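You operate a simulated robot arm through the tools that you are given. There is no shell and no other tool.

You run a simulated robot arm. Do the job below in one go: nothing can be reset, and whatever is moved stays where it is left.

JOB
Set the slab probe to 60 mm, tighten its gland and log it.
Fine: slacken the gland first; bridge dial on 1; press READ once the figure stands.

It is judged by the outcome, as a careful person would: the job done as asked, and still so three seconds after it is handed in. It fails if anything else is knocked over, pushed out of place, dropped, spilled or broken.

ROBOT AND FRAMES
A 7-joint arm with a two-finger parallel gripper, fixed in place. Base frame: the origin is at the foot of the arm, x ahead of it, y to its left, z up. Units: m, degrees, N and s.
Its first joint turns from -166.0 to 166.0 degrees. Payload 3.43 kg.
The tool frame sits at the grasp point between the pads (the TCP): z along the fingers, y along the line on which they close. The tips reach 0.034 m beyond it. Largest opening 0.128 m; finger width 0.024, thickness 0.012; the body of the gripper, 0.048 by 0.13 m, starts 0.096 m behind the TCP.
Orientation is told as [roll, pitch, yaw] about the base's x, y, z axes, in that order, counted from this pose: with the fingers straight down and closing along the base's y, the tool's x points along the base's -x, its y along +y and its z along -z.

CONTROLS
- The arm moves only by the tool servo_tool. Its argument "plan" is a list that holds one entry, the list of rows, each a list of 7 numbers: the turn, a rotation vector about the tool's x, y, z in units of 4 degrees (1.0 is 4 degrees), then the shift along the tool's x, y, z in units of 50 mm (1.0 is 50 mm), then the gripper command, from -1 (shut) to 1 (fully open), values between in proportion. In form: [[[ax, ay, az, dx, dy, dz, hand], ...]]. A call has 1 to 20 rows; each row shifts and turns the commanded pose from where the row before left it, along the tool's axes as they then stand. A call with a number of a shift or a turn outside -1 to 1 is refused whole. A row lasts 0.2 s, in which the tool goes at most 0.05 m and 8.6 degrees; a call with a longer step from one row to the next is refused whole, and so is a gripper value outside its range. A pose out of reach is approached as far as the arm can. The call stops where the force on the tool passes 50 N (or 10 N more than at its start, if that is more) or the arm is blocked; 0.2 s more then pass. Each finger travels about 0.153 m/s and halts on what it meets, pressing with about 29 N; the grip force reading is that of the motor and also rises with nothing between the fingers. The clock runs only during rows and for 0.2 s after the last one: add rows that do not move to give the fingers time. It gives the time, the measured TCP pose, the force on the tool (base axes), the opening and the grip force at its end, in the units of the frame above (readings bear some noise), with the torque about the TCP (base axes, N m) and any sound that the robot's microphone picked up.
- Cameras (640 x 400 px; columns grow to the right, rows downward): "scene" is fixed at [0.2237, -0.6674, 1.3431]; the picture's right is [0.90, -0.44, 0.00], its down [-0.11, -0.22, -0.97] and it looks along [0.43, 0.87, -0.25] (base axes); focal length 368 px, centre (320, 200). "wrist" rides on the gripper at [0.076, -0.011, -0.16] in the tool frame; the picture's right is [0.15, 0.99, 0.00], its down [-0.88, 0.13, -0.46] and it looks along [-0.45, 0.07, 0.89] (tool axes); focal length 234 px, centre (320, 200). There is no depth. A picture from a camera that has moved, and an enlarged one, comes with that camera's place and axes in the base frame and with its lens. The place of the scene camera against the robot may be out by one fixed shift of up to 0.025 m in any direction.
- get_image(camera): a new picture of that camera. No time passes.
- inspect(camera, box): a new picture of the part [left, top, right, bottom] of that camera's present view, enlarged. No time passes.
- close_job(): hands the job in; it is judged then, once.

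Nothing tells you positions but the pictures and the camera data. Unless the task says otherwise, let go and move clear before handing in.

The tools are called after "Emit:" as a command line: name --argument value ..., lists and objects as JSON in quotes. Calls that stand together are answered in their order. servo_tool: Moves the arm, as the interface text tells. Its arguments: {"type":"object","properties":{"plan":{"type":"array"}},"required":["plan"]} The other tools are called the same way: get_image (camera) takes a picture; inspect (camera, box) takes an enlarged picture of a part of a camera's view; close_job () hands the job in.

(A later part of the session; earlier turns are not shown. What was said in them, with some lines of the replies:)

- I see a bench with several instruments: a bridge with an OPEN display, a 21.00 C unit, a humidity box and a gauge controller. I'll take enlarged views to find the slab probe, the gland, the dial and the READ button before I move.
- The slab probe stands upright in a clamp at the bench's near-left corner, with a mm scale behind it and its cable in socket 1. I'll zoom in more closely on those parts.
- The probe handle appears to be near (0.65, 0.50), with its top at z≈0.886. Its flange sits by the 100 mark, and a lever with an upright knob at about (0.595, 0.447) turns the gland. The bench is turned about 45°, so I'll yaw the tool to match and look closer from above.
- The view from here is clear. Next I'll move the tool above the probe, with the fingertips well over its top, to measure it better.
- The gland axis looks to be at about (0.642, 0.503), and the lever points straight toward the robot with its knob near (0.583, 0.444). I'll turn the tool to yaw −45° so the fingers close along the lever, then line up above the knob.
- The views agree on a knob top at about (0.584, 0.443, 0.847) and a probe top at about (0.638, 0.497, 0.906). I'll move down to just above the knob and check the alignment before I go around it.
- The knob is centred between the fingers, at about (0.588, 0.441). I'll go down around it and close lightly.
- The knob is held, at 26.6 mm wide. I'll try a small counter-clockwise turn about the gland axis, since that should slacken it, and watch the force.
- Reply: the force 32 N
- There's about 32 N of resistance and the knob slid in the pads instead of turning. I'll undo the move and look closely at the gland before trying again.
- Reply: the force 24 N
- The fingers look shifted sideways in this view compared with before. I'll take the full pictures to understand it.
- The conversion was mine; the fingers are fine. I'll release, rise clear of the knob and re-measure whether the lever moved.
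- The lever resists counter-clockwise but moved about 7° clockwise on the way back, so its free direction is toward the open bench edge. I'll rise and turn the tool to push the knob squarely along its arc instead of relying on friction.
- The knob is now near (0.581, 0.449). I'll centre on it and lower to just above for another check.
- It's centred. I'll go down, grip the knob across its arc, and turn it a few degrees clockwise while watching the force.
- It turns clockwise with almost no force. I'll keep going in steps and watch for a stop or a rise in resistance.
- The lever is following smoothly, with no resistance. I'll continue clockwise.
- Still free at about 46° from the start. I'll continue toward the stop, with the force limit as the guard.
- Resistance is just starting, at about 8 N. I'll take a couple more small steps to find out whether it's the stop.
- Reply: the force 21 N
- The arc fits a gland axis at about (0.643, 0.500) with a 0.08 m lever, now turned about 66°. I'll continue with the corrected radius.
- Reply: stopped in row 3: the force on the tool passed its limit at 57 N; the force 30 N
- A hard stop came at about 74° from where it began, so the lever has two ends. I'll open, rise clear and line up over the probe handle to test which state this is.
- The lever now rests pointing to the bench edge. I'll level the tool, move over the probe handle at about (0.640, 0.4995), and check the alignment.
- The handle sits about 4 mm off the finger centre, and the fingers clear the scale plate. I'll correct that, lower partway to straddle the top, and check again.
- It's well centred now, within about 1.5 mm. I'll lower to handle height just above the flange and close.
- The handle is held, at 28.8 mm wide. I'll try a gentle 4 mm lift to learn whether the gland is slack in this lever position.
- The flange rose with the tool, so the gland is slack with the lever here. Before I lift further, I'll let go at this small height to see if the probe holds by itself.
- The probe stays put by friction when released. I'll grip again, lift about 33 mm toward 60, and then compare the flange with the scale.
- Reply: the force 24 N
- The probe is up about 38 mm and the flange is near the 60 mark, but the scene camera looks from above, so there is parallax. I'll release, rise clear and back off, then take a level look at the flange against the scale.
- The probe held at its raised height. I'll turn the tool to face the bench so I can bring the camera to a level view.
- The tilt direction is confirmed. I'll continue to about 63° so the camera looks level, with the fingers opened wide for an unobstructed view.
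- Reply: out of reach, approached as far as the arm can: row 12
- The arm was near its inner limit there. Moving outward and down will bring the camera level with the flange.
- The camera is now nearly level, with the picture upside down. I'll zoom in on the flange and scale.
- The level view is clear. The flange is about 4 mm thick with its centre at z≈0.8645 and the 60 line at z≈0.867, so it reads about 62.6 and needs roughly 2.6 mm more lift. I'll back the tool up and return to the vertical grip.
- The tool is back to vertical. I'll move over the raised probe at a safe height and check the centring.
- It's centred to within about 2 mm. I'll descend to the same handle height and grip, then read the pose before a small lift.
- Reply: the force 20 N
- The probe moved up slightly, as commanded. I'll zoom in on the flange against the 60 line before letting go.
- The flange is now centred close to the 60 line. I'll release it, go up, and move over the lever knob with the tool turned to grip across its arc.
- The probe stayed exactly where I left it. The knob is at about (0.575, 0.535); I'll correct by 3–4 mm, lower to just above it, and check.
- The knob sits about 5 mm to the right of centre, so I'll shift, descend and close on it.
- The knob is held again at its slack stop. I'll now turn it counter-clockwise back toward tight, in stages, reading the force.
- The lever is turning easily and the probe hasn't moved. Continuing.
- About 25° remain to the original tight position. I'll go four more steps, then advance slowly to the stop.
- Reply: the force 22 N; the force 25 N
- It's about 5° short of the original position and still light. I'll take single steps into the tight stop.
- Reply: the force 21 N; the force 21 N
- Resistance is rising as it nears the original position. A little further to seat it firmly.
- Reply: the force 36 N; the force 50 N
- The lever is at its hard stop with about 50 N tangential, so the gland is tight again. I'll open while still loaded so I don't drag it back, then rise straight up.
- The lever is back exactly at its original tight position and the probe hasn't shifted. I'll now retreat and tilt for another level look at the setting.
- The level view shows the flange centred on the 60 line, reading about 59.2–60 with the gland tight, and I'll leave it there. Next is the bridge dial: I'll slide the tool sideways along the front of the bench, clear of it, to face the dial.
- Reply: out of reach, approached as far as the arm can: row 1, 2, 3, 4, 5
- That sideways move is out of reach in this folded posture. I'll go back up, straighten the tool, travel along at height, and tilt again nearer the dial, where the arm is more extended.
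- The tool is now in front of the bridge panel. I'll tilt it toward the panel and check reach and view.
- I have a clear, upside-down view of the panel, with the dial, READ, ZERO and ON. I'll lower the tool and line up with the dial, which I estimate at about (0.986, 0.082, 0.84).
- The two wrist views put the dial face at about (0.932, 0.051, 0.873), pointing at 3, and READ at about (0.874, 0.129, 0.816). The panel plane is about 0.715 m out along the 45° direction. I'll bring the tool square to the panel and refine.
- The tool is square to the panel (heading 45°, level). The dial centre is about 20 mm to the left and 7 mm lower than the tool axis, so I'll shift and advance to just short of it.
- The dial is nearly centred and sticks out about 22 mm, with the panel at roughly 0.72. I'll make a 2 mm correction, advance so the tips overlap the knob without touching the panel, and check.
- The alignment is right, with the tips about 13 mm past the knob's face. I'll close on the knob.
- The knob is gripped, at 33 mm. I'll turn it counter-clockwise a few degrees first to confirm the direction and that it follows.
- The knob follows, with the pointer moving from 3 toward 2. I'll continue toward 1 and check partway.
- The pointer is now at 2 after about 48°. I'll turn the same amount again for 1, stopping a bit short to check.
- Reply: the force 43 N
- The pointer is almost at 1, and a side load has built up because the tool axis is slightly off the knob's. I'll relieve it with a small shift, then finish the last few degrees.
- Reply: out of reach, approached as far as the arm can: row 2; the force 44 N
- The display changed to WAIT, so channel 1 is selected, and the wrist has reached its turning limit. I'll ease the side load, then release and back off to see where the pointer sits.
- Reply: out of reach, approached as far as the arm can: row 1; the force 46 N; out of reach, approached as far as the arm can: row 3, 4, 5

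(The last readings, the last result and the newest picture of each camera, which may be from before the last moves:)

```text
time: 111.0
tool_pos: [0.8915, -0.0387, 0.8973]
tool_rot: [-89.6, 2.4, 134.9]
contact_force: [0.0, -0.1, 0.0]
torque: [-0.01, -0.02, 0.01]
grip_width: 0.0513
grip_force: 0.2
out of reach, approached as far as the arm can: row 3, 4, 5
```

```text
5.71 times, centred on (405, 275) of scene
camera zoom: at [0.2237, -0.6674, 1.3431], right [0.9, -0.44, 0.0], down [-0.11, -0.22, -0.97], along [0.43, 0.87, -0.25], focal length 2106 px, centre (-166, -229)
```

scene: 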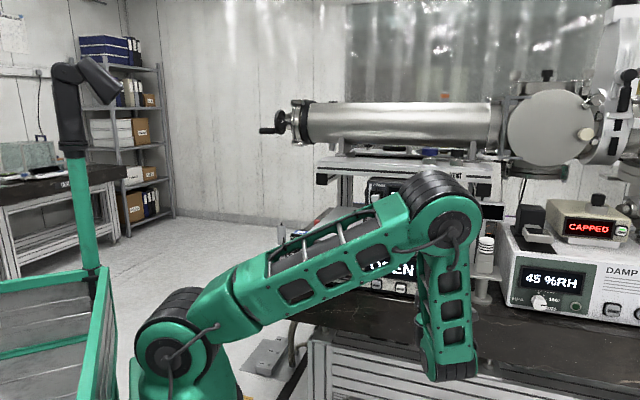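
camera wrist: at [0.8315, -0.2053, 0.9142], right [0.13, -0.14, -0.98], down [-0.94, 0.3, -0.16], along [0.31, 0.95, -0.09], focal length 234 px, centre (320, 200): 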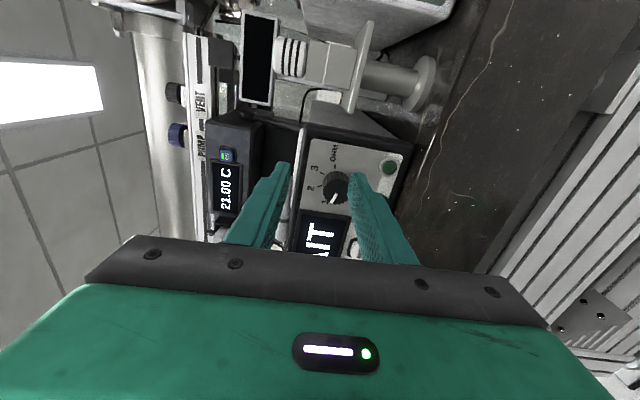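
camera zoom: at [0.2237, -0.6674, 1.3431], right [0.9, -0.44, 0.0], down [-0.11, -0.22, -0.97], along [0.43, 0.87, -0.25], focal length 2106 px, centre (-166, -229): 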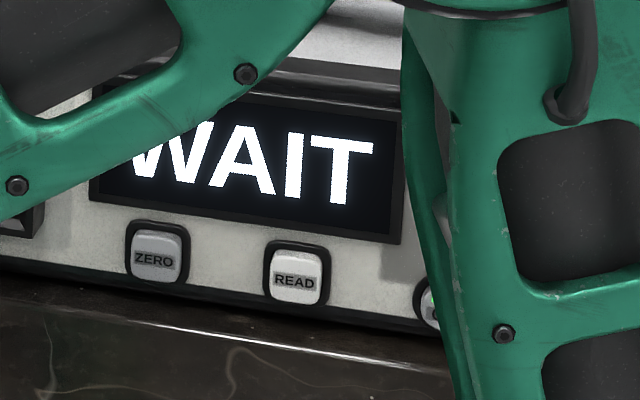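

The display shows WAIT and the tool is clear. I'll unwind the wrist here in free space to get away from the joint limit, then look at the dial.

Emit:
servo_tool --plan '[[[0, 0, 1, 0, 0, 0, -0.2], [0, 0, 1, 0, 0, 0, -0.2], [0, 0, 1, 0, 0, 0, -0.2], [0, 0, 1, 0, 0, 0, -0.2], [0, 0, 1, 0, 0, 0, -0.2], [0, 0, 1, 0, 0, 0, -0.2], [0, 0, 1, 0, 0, 0, -0.2], [0, 0, 1, 0, 0, 0, -0.2], [0, 0, 1, 0, 0, 0, -0.2], [0, 0, 1, 0, 0, 0, -0.2], [0, 0, 1, 0, 0, 0, -0.2], [0, 0, 1, 0, 0, 0, -0.2], [0, 0, 1, 0, 0, 0, -0.2], [0, 0, 0, 0, 0, 0, -0.2]]]'

Emit:
get_image --camera "wrist"

Emit:
inspect --camera "wrist" --box '[260, 100, 420, 210]'

Emit:
get_image --camera "scene"

```text
time: 114.0
tool_pos: [0.8897, -0.0402, 0.8968]
tool_rot: [-89.9, -49.3, 134.8]
contact_force: [0.0, 0.2, -1.4]
torque: [0.01, 0.01, -0.01]
grip_width: 0.051
grip_force: 0.1
```

```text
taken
camera wrist: at [0.8181, -0.193, 0.8487], right [-0.46, 0.46, -0.75], down [-0.8, 0.15, 0.58], along [0.39, 0.87, 0.3], focal length 234 px, centre (320, 200)
```

wrist: 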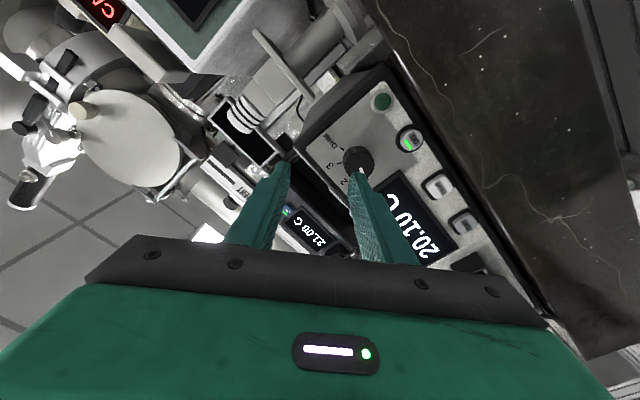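

```text
3.64 times, centred on (340, 155) of wrist
camera zoom: at [0.8181, -0.193, 0.8487], right [-0.46, 0.46, -0.75], down [-0.8, 0.15, 0.58], along [0.39, 0.87, 0.3], focal length 852 px, centre (247, 364)
```

zoom: 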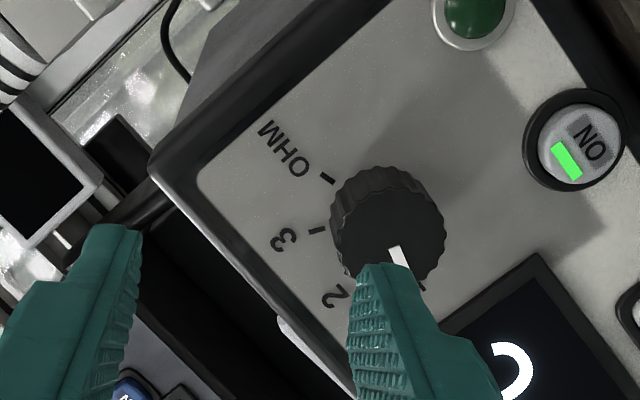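

```text
taken
```

scene: 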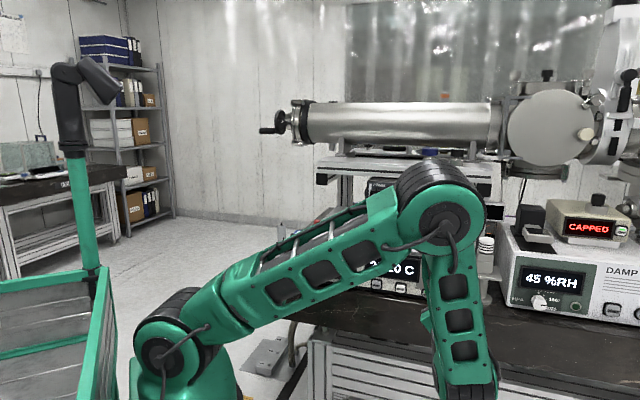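

The bridge now reads 20.10 C on channel 1. I'll finish unwinding and get a clear look at the dial pointer and the figure.

Emit:
servo_tool --plan '[[[0, 0, 1, 0, 0, 0, -0.2], [0, 0, 1, 0, 0, 0, -0.2], [0, 0, 1, 0, 0, 0, -0.2], [0, 0, 1, 0, 0, 0, -0.2], [0, 0, 1, 0, 0, 0, -0.2], [0, 0, 1, 0, 0, 0, -0.2], [0, 0, 1, 0, 0, 0, -0.2], [0, 0, 1, 0, 0, 0, -0.2], [0, 0, 1, 0, 0, 0, -0.2], [0, 0, 1, 0, 0, -0.4, -0.2], [0, 0, 0, 0, 0, 0, -0.2]]]'

Emit:
get_image --camera "wrist"

Emit:
inspect --camera "wrist" --box '[260, 60, 420, 170]'

Emit:
inspect --camera "wrist" --box '[360, 80, 520, 190]'

```text
time: 116.4
tool_pos: [0.8761, -0.0527, 0.8971]
tool_rot: [-82.9, -89.4, 127.8]
contact_force: [-0.7, -0.5, 0.6]
torque: [0.03, 0.0, 0.02]
grip_width: 0.0509
grip_force: 0.1
```

```text
taken
camera wrist: at [0.7711, -0.1751, 0.8232], right [-0.7, 0.7, -0.16], down [-0.42, -0.22, 0.88], along [0.58, 0.68, 0.45], focal length 234 px, centre (320, 200)
```

wrist: 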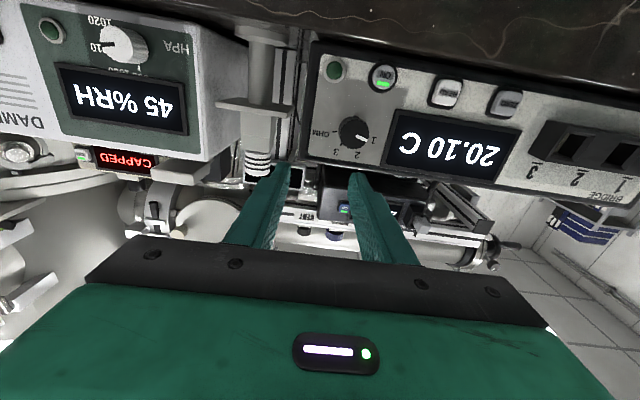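

```text
3.64 times, centred on (340, 115) of wrist
camera zoom: at [0.7711, -0.1751, 0.8232], right [-0.7, 0.7, -0.16], down [-0.42, -0.22, 0.88], along [0.58, 0.68, 0.45], focal length 852 px, centre (247, 509)
```

zoom: 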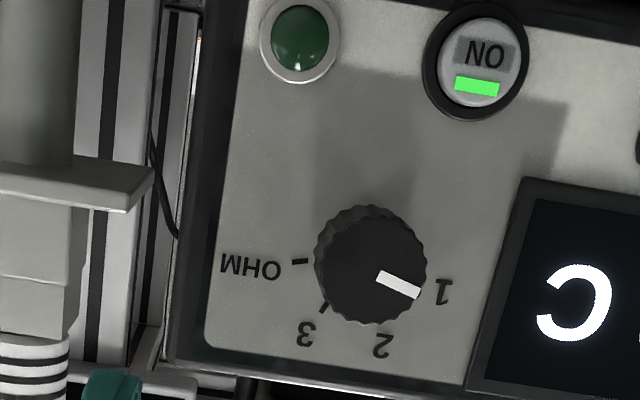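

```text
3.64 times, centred on (440, 135) of wrist
camera zoom: at [0.7711, -0.1751, 0.8232], right [-0.7, 0.7, -0.16], down [-0.42, -0.22, 0.88], along [0.58, 0.68, 0.45], focal length 852 px, centre (-116, 436)
```

zoom: 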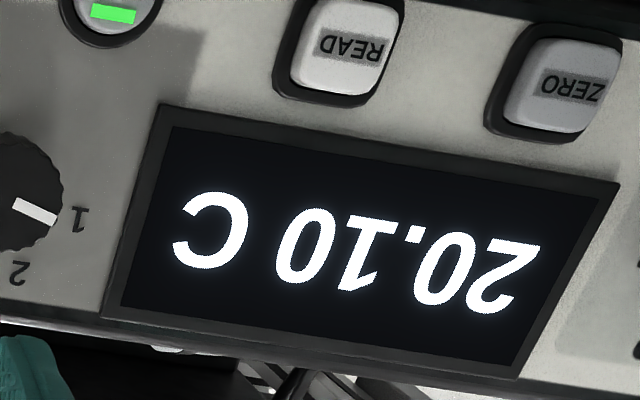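

The dial points at 1 and the bridge shows a steady 20.10 C. READ is at about (0.874, 0.129, 0.8145). I'll close the fingers, line up square in front of READ at a distance, and check that the figure still stands.

Emit:
servo_tool --plan '[[[0, 0, 0, 0.4125, 0.65, 0, -1], [0, 0, 0, 0.4125, 0.65, 0, -1], [0, 0, 0, 0.4125, 0.65, 0, -1], [0, 0, 0, 0.4125, 0.65, 0, -1], [0, 0, 0, 0, 0, 0, -1], [0, 0, 0, 0, 0, 0, -1]]]'

Emit:
get_image --camera "wrist"

Emit:
inspect --camera "wrist" --box '[240, 80, 400, 190]'

Emit:
get_image --camera "scene"

```text
time: 117.8
tool_pos: [0.7822, 0.0385, 0.8155]
tool_rot: [-82.9, -89.5, 127.8]
contact_force: [0.1, 0.5, -0.3]
torque: [0.0, 0.01, 0.02]
grip_width: 0.0
grip_force: 29.0
```

```text
taken
camera wrist: at [0.6785, -0.0828, 0.7413], right [-0.7, 0.7, -0.16], down [-0.42, -0.22, 0.88], along [0.58, 0.68, 0.45], focal length 234 px, centre (320, 200)
```

wrist: 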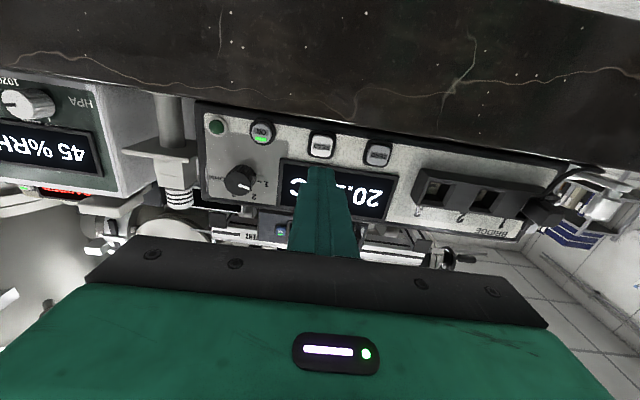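

```text
3.64 times, centred on (320, 135) of wrist
camera zoom: at [0.6785, -0.0828, 0.7413], right [-0.7, 0.7, -0.16], down [-0.42, -0.22, 0.88], along [0.58, 0.68, 0.45], focal length 852 px, centre (320, 436)
```

zoom: 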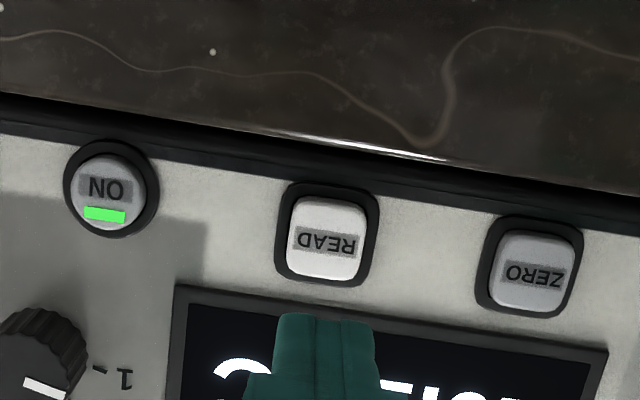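

```text
taken
```

scene: 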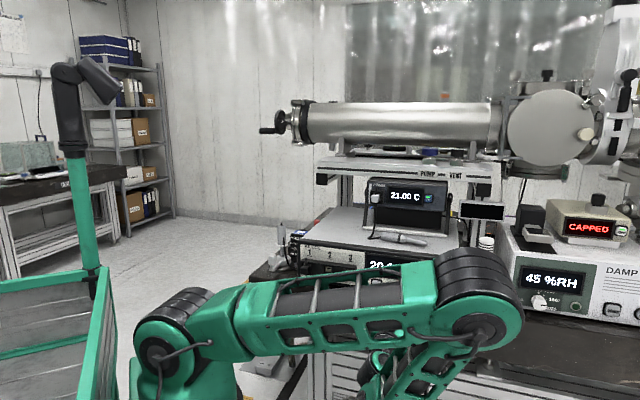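

READ is almost on the tool axis. I'll correct about 2–3 mm and advance to about 15 mm short of the button for a final alignment check.

Emit:
servo_tool --plan '[[[0, 0, 0, 0.05, 0.04, 0, -1], [0, 0, 0, 0, 0, 0.8, -1], [0, 0, 0, 0, 0, 0.8, -1], [0, 0, 0, 0, 0, 0, -1]]]'

Emit:
get_image --camera "wrist"

Emit:
inspect --camera "wrist" --box '[240, 100, 400, 210]'

Emit:
inspect --camera "scene" --box '[340, 230, 460, 310]'

```text
time: 118.8
tool_pos: [0.8401, 0.0955, 0.8104]
tool_rot: [-81.5, -89.4, 126.4]
contact_force: [0.6, -0.8, 0.0]
torque: [0.01, 0.0, -0.02]
grip_width: 0.0001
grip_force: 28.9
```

```text
taken
camera wrist: at [0.7356, -0.026, 0.7374], right [-0.7, 0.7, -0.16], down [-0.42, -0.22, 0.88], along [0.58, 0.68, 0.45], focal length 234 px, centre (320, 200)
```

wrist: 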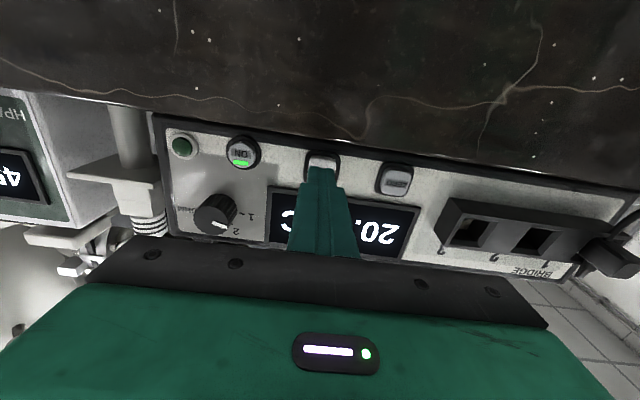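

```text
3.64 times, centred on (320, 155) of wrist
camera zoom: at [0.7356, -0.026, 0.7374], right [-0.7, 0.7, -0.16], down [-0.42, -0.22, 0.88], along [0.58, 0.68, 0.45], focal length 852 px, centre (320, 364)
```

zoom: 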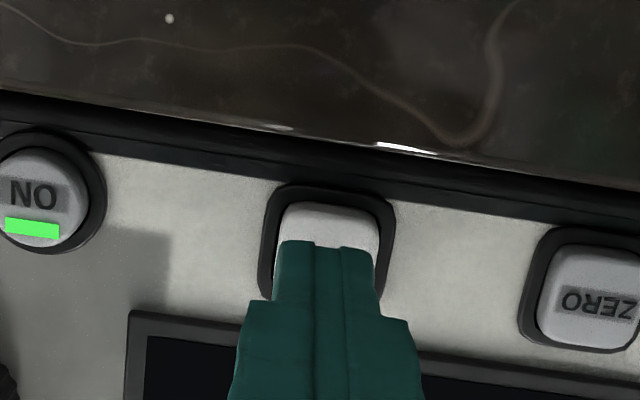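

```text
5.00 times, centred on (400, 270) of scene
camera zoom: at [0.2237, -0.6674, 1.3431], right [0.9, -0.44, 0.0], down [-0.11, -0.22, -0.97], along [0.43, 0.87, -0.25], focal length 1842 px, centre (-80, -150)
```

zoom: 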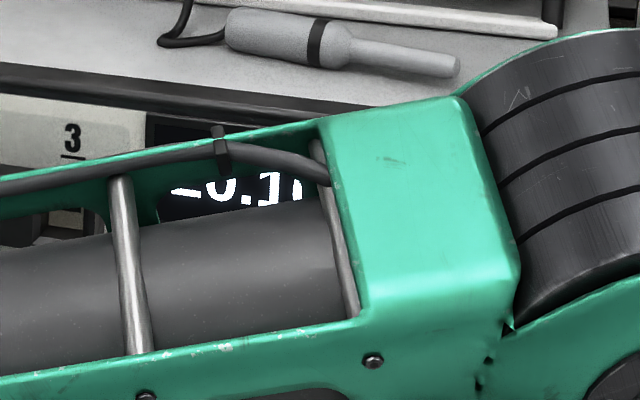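

The fingertip is in front of READ and the figure still shows 20.1. I'll correct by 1–2 mm and approach slowly, watching force and sound so it's pressed just once.

Emit:
servo_tool --plan '[[[0, 0, 0, 0.04, 0.03, 0.08, -1], [0, 0, 0, 0, 0, 0.08, -1], [0, 0, 0, 0, 0, 0, -1]]]'

Emit:
inspect --camera "wrist" --box '[240, 100, 400, 210]'

```text
time: 119.6
tool_pos: [0.8441, 0.1028, 0.8094]
tool_rot: [-82.1, -89.4, 127.0]
contact_force: [0.3, -0.7, 0.7]
torque: [-0.03, 0.0, -0.02]
grip_width: 0.0
grip_force: 29.2
```

```text
3.64 times, centred on (320, 155) of wrist
camera zoom: at [0.7398, -0.0195, 0.7348], right [-0.7, 0.7, -0.16], down [-0.42, -0.22, 0.88], along [0.58, 0.68, 0.45], focal length 852 px, centre (320, 364)
```

zoom: 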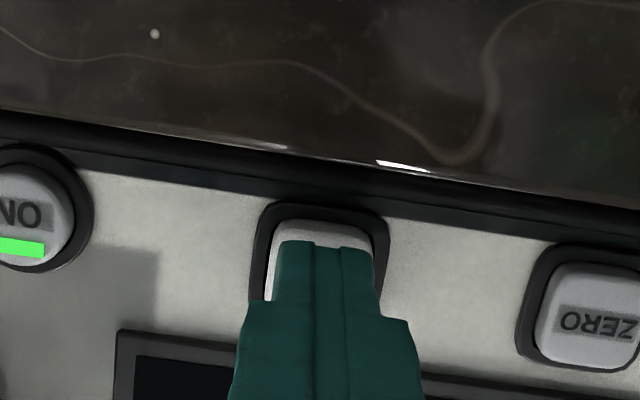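

The alignment on the cap is good, about 5 mm away. I'll close the gap in small steps.

Emit:
servo_tool --plan '[[[0, 0, 0, 0, -0.01, 0.04, -1], [0, 0, 0, 0, 0, 0.04, -1], [0, 0, 0, 0, 0, 0, -1]]]'

Emit:
inspect --camera "wrist" --box '[240, 100, 400, 210]'

```text
time: 120.4
tool_pos: [0.8487, 0.1044, 0.81]
tool_rot: [-83.1, -89.4, 128.1]
contact_force: [0.0, 0.3, 0.1]
torque: [-0.04, -0.03, 0.01]
grip_width: 0.0
grip_force: 29.2
```

```text
3.64 times, centred on (320, 155) of wrist
camera zoom: at [0.7434, -0.0167, 0.7356], right [-0.7, 0.7, -0.16], down [-0.42, -0.22, 0.88], along [0.58, 0.68, 0.45], focal length 852 px, centre (320, 364)
```

zoom: 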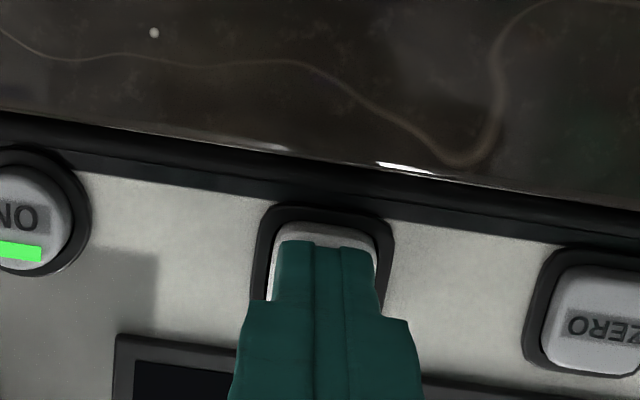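

No contact yet. I'll continue in 2 mm steps.

Emit:
servo_tool --plan '[[[0, 0, 0, 0, 0, 0.04, -1], [0, 0, 0, 0, 0, 0, -1]]]'

Emit:
servo_tool --plan '[[[0, 0, 0, 0, 0, 0.04, -1], [0, 0, 0, 0, 0, 0, -1]]]'

Emit:
inspect --camera "wrist" --box '[240, 100, 400, 210]'

```text
time: 121.0
tool_pos: [0.8486, 0.1066, 0.8088]
tool_rot: [-82.7, -89.5, 127.6]
contact_force: [0.5, -0.7, -1.0]
torque: [0.0, -0.02, -0.02]
grip_width: 0.0
grip_force: 29.1
```

```text
time: 121.6
tool_pos: [0.8505, 0.1081, 0.8098]
tool_rot: [-80.5, -89.4, 125.2]
contact_force: [-1.0, -1.4, -2.2]
torque: [0.02, -0.03, -0.01]
grip_width: 0.0001
grip_force: 29.3
```

```text
3.64 times, centred on (320, 155) of wrist
camera zoom: at [0.7461, -0.0136, 0.7353], right [-0.7, 0.7, -0.16], down [-0.42, -0.22, 0.88], along [0.58, 0.68, 0.45], focal length 852 px, centre (320, 364)
```

zoom: 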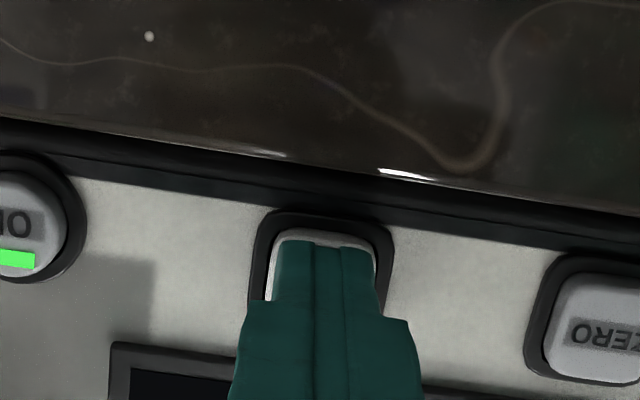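

Contact is just beginning, at about 2 N. I'll press in further, step by step.

Emit:
servo_tool --plan '[[[0, 0, 0, 0, 0, 0.04, -1], [0, 0, 0, 0, 0, 0, -1]]]'

Emit:
inspect --camera "wrist" --box '[240, 100, 400, 210]'

Emit:
inspect --camera "scene" --box '[340, 230, 460, 310]'

```text
time: 122.2
tool_pos: [0.8519, 0.1102, 0.8099]
tool_rot: [-82.3, -89.4, 127.3]
contact_force: [-3.3, -0.6, 0.2]
torque: [0.0, -0.03, 0.05]
grip_width: 0.0002
grip_force: 29.1
heard: click
```

```text
3.64 times, centred on (320, 155) of wrist
camera zoom: at [0.7478, -0.0123, 0.7354], right [-0.7, 0.7, -0.16], down [-0.42, -0.22, 0.88], along [0.58, 0.68, 0.45], focal length 852 px, centre (320, 364)
```

zoom: 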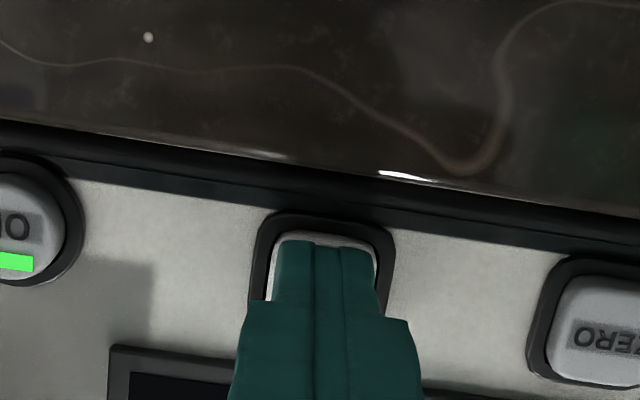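

```text
5.00 times, centred on (400, 270) of scene
camera zoom: at [0.2237, -0.6674, 1.3431], right [0.9, -0.44, 0.0], down [-0.11, -0.22, -0.97], along [0.43, 0.87, -0.25], focal length 1842 px, centre (-80, -150)
```

zoom: 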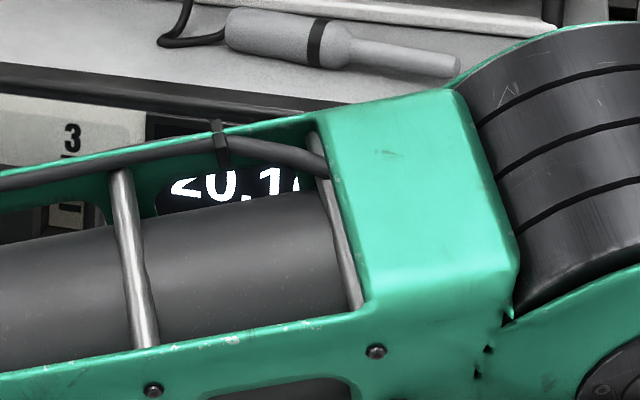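

I heard a click, so READ is pressed once. I'll back straight off and look at the display and lamp.

Emit:
servo_tool --plan '[[[0, 0, 0, 0, 0, -0.3, -1], [0, 0, 0, 0, 0, -0.8, -1], [0, 0, 0, 0, 0, -0.8, -1], [0, 0, 0, 0, 0, 0, -1]]]'

Emit:
get_image --camera "wrist"

Emit:
inspect --camera "wrist" --box '[180, 80, 420, 230]'

Emit:
get_image --camera "scene"

```text
time: 123.2
tool_pos: [0.7844, 0.0427, 0.8084]
tool_rot: [-82.5, -89.5, 127.2]
contact_force: [0.1, 0.8, -0.2]
torque: [0.01, 0.02, -0.02]
grip_width: 0.0
grip_force: 29.1
```

```text
taken
camera wrist: at [0.6796, -0.0796, 0.7336], right [-0.7, 0.7, -0.16], down [-0.42, -0.22, 0.88], along [0.58, 0.68, 0.45], focal length 234 px, centre (320, 200)
```

wrist: 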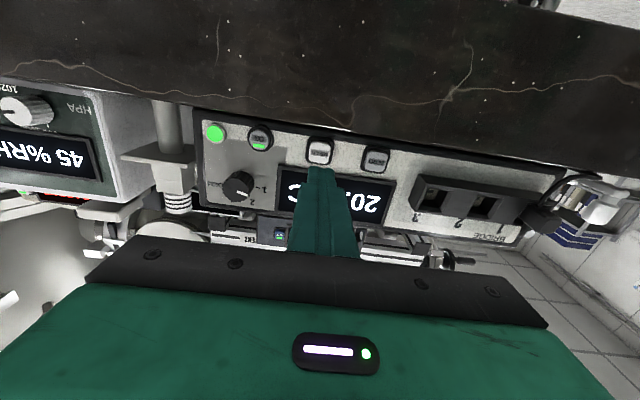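

```text
2.67 times, centred on (300, 155) of wrist
camera zoom: at [0.6796, -0.0796, 0.7336], right [-0.7, 0.7, -0.16], down [-0.42, -0.22, 0.88], along [0.58, 0.68, 0.45], focal length 624 px, centre (373, 320)
```

zoom: 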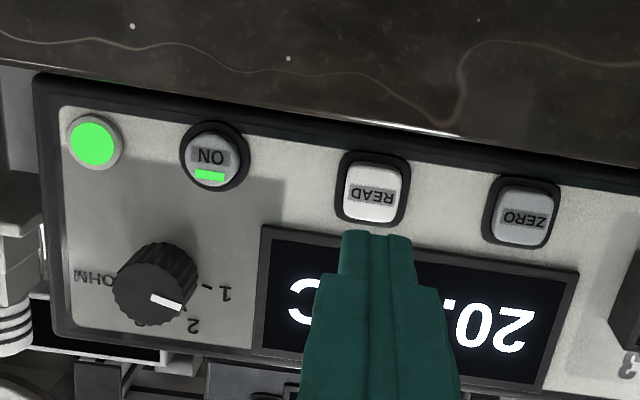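

```text
taken
```

scene: 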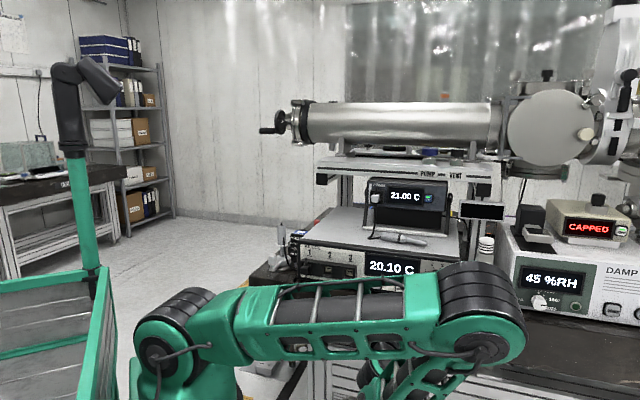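

The green lamp lit and the display holds 20.10 C, so the reading is logged. I'll move the arm up and clear, then do a final check of the probe, gland and dial.

Emit:
servo_tool --plan '[[[0, 0, 0, 0, 0, -0.5, -1], [0, 0, 0, -0.8, 0, 0, -1], [0, 0, 0, -0.8, 0, 0, -1], [0, 0, 0, -0.8, 0, 0, -1], [0, 0, 0, -0.8, 0, 0, -1], [0, 0, 0, 0, 0, 0, -1]]]'

Emit:
get_image --camera "wrist"

Emit:
inspect --camera "wrist" --box '[180, 0, 500, 200]'

Emit:
inspect --camera "scene" --box '[262, 216, 326, 276]'

Emit:
get_image --camera "scene"

```text
time: 124.6
tool_pos: [0.7649, 0.0254, 0.9698]
tool_rot: [-82.0, -89.4, 126.9]
contact_force: [-0.9, 1.0, 0.2]
torque: [0.02, 0.0, -0.02]
grip_width: 0.0002
grip_force: 29.0
```

```text
taken
camera wrist: at [0.6608, -0.0969, 0.8948], right [-0.7, 0.7, -0.16], down [-0.42, -0.22, 0.88], along [0.58, 0.68, 0.45], focal length 234 px, centre (320, 200)
```

wrist: 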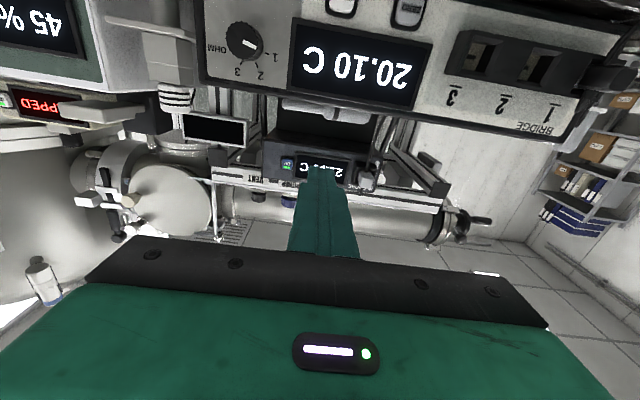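

```text
2.00 times, centred on (340, 100) of wrist
camera zoom: at [0.6608, -0.0969, 0.8948], right [-0.7, 0.7, -0.16], down [-0.42, -0.22, 0.88], along [0.58, 0.68, 0.45], focal length 468 px, centre (280, 400)
```

zoom: 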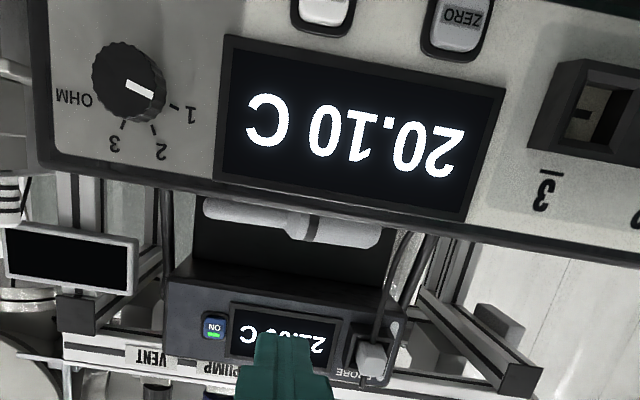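

```text
6.67 times, centred on (294, 246) of scene
camera zoom: at [0.2237, -0.6674, 1.3431], right [0.9, -0.44, 0.0], down [-0.11, -0.22, -0.97], along [0.43, 0.87, -0.25], focal length 2457 px, centre (493, -107)
```

zoom: 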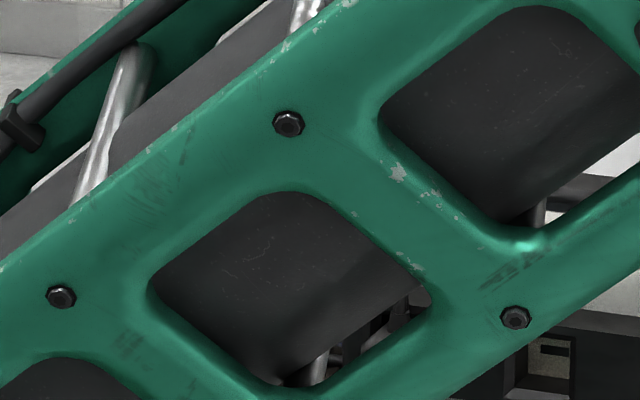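

```text
taken
```

scene: 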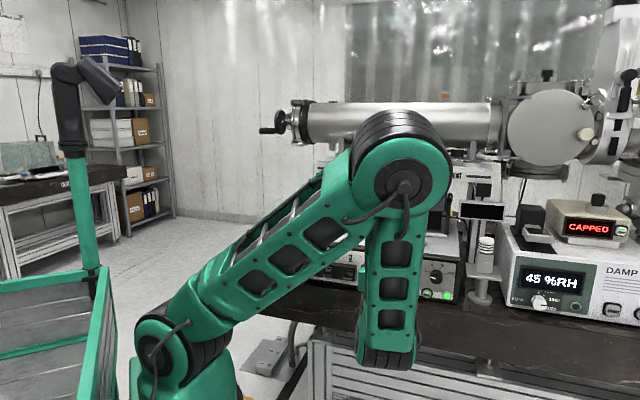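

Everything on the bridge looks right. I'll straighten the tool and raise it so the scene camera can see the gland for a last check.

Emit:
servo_tool --plan '[[[0, 0, 0, -0.8, 0, 0, -1], [0, 1, 0, 0, 0, 0, -1], [0, 1, 0, 0, 0, 0, -1], [0, 1, 0, 0, 0, 0, -1], [0, 1, 0, 0, 0, 0, -1], [0, 1, 0, 0, 0, 0, -1], [0, 1, 0, 0, 0, 0, -1], [0, 1, 0, 0, 0, 0, -1], [0, 1, 0, 0, 0, 0, -1], [0, 1, 0, 0, 0, 0, -1], [0, 1, 0, 0, 0, 0, -1], [0, 1, 0, 0, 0, 0, -1], [0, 1, 0, 0, 0, 0, -1], [0, 1, 0, 0, 0, 0, -1], [0, 1, 0, 0, 0, 0, -1], [0, 1, 0, 0, 0, 0, -1], [0, 1, 0, 0, 0, 0, -1], [0, 1, 0, 0, 0, 0, -1], [0, 1, 0, 0, 0, 0, -1]]]'

Emit:
servo_tool --plan '[[[0, 1, 0, 0, 0, 0, -0.5], [0, 1, 0, 0, 0, 0, -0.5], [0, 1, 0, 0, 0, 0, -0.5], [0, 1, 0, 0, 0, 0, -0.5], [0, 0.5, 0, 0, 0, 0, -0.5], [0, 0, 0, 0.4, 0, -0.5, -0.5], [0, 0, 0, 0.4, 0, -0.5, -0.5], [0, 0, 0, 0, 0, 0, -0.5]]]'

Emit:
get_image --camera "scene"

Emit:
inspect --camera "scene" --box '[262, 226, 326, 276]'

Emit:
inspect --camera "scene" --box '[350, 240, 460, 310]'

```text
time: 128.6
tool_pos: [0.7651, 0.026, 1.0083]
tool_rot: [-0.6, -17.8, 45.2]
contact_force: [-0.1, -0.4, -0.7]
torque: [0.06, -0.01, -0.01]
grip_width: 0.0
grip_force: 29.5
```

```text
time: 130.4
tool_pos: [0.7369, -0.0012, 1.0575]
tool_rot: [-0.5, 0.1, 45.0]
contact_force: [0.8, 0.1, 0.6]
torque: [-0.03, -0.04, 0.02]
grip_width: 0.0323
grip_force: 0.1
```

```text
taken
```

scene: 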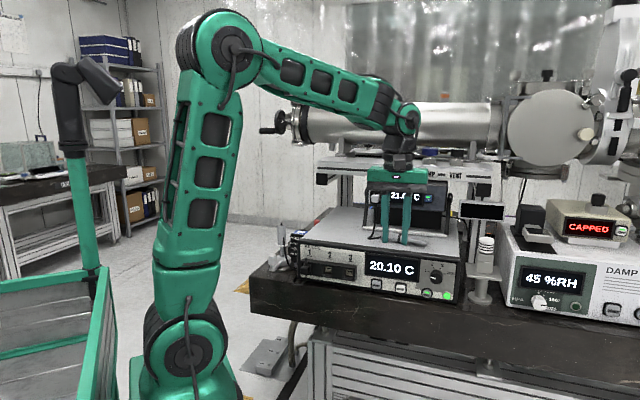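

```text
8.00 times, centred on (294, 251) of scene
camera zoom: at [0.2237, -0.6674, 1.3431], right [0.9, -0.44, 0.0], down [-0.11, -0.22, -0.97], along [0.43, 0.87, -0.25], focal length 2948 px, centre (528, -208)
```

zoom: 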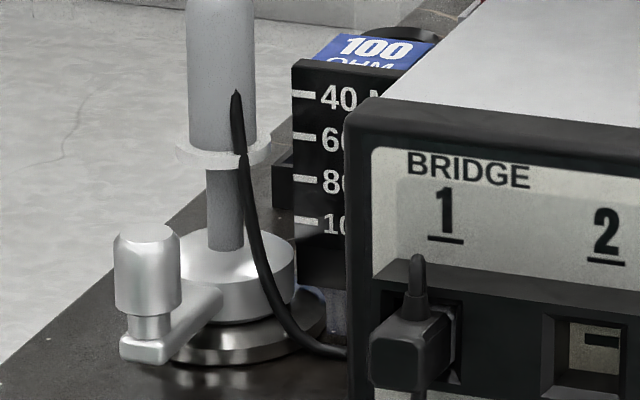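

```text
5.71 times, centred on (405, 275) of scene
camera zoom: at [0.2237, -0.6674, 1.3431], right [0.9, -0.44, 0.0], down [-0.11, -0.22, -0.97], along [0.43, 0.87, -0.25], focal length 2106 px, centre (-166, -229)
```

zoom: 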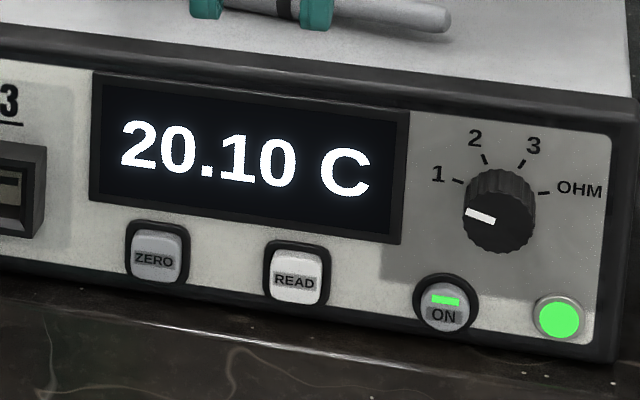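

The final check is good:
- **Probe:** the flange sits at the 60 mm line, and the lever is hard against its tight stop.
- **Bridge:** the dial is on 1, the display holds 20.10 C, and the lamp by the dial lit after a single READ press.
- **Arm:** it's clear, and nothing else looks moved.

I'm handing the job in.

Emit:
close_job

```text
The job is handed in.
```

The slab probe is set to 60 mm, its gland is tight again, and the reading is logged at **20.10 C**.

- **Gland:** I slackened it before moving the probe, then turned the lever back to its hard stop. On this gland, clockwise seen from above slackens it.
- **Depth:** I read the depth at the middle of the probe's 6 mm thick flange. That came to 59–60 mm with the camera level with the flange, after tightening. If your scale is meant to be read at the flange's lower edge, the setting is nearer 62 mm.
- **Bridge:** with the dial on 1, the display went from WAIT to 20.10 C. It was still showing that about 8 seconds later, when I pressed READ. I heard one click, and the green lamp by the dial lit.

The arm is clear of the bench, and nothing else looks moved in the last pictures.
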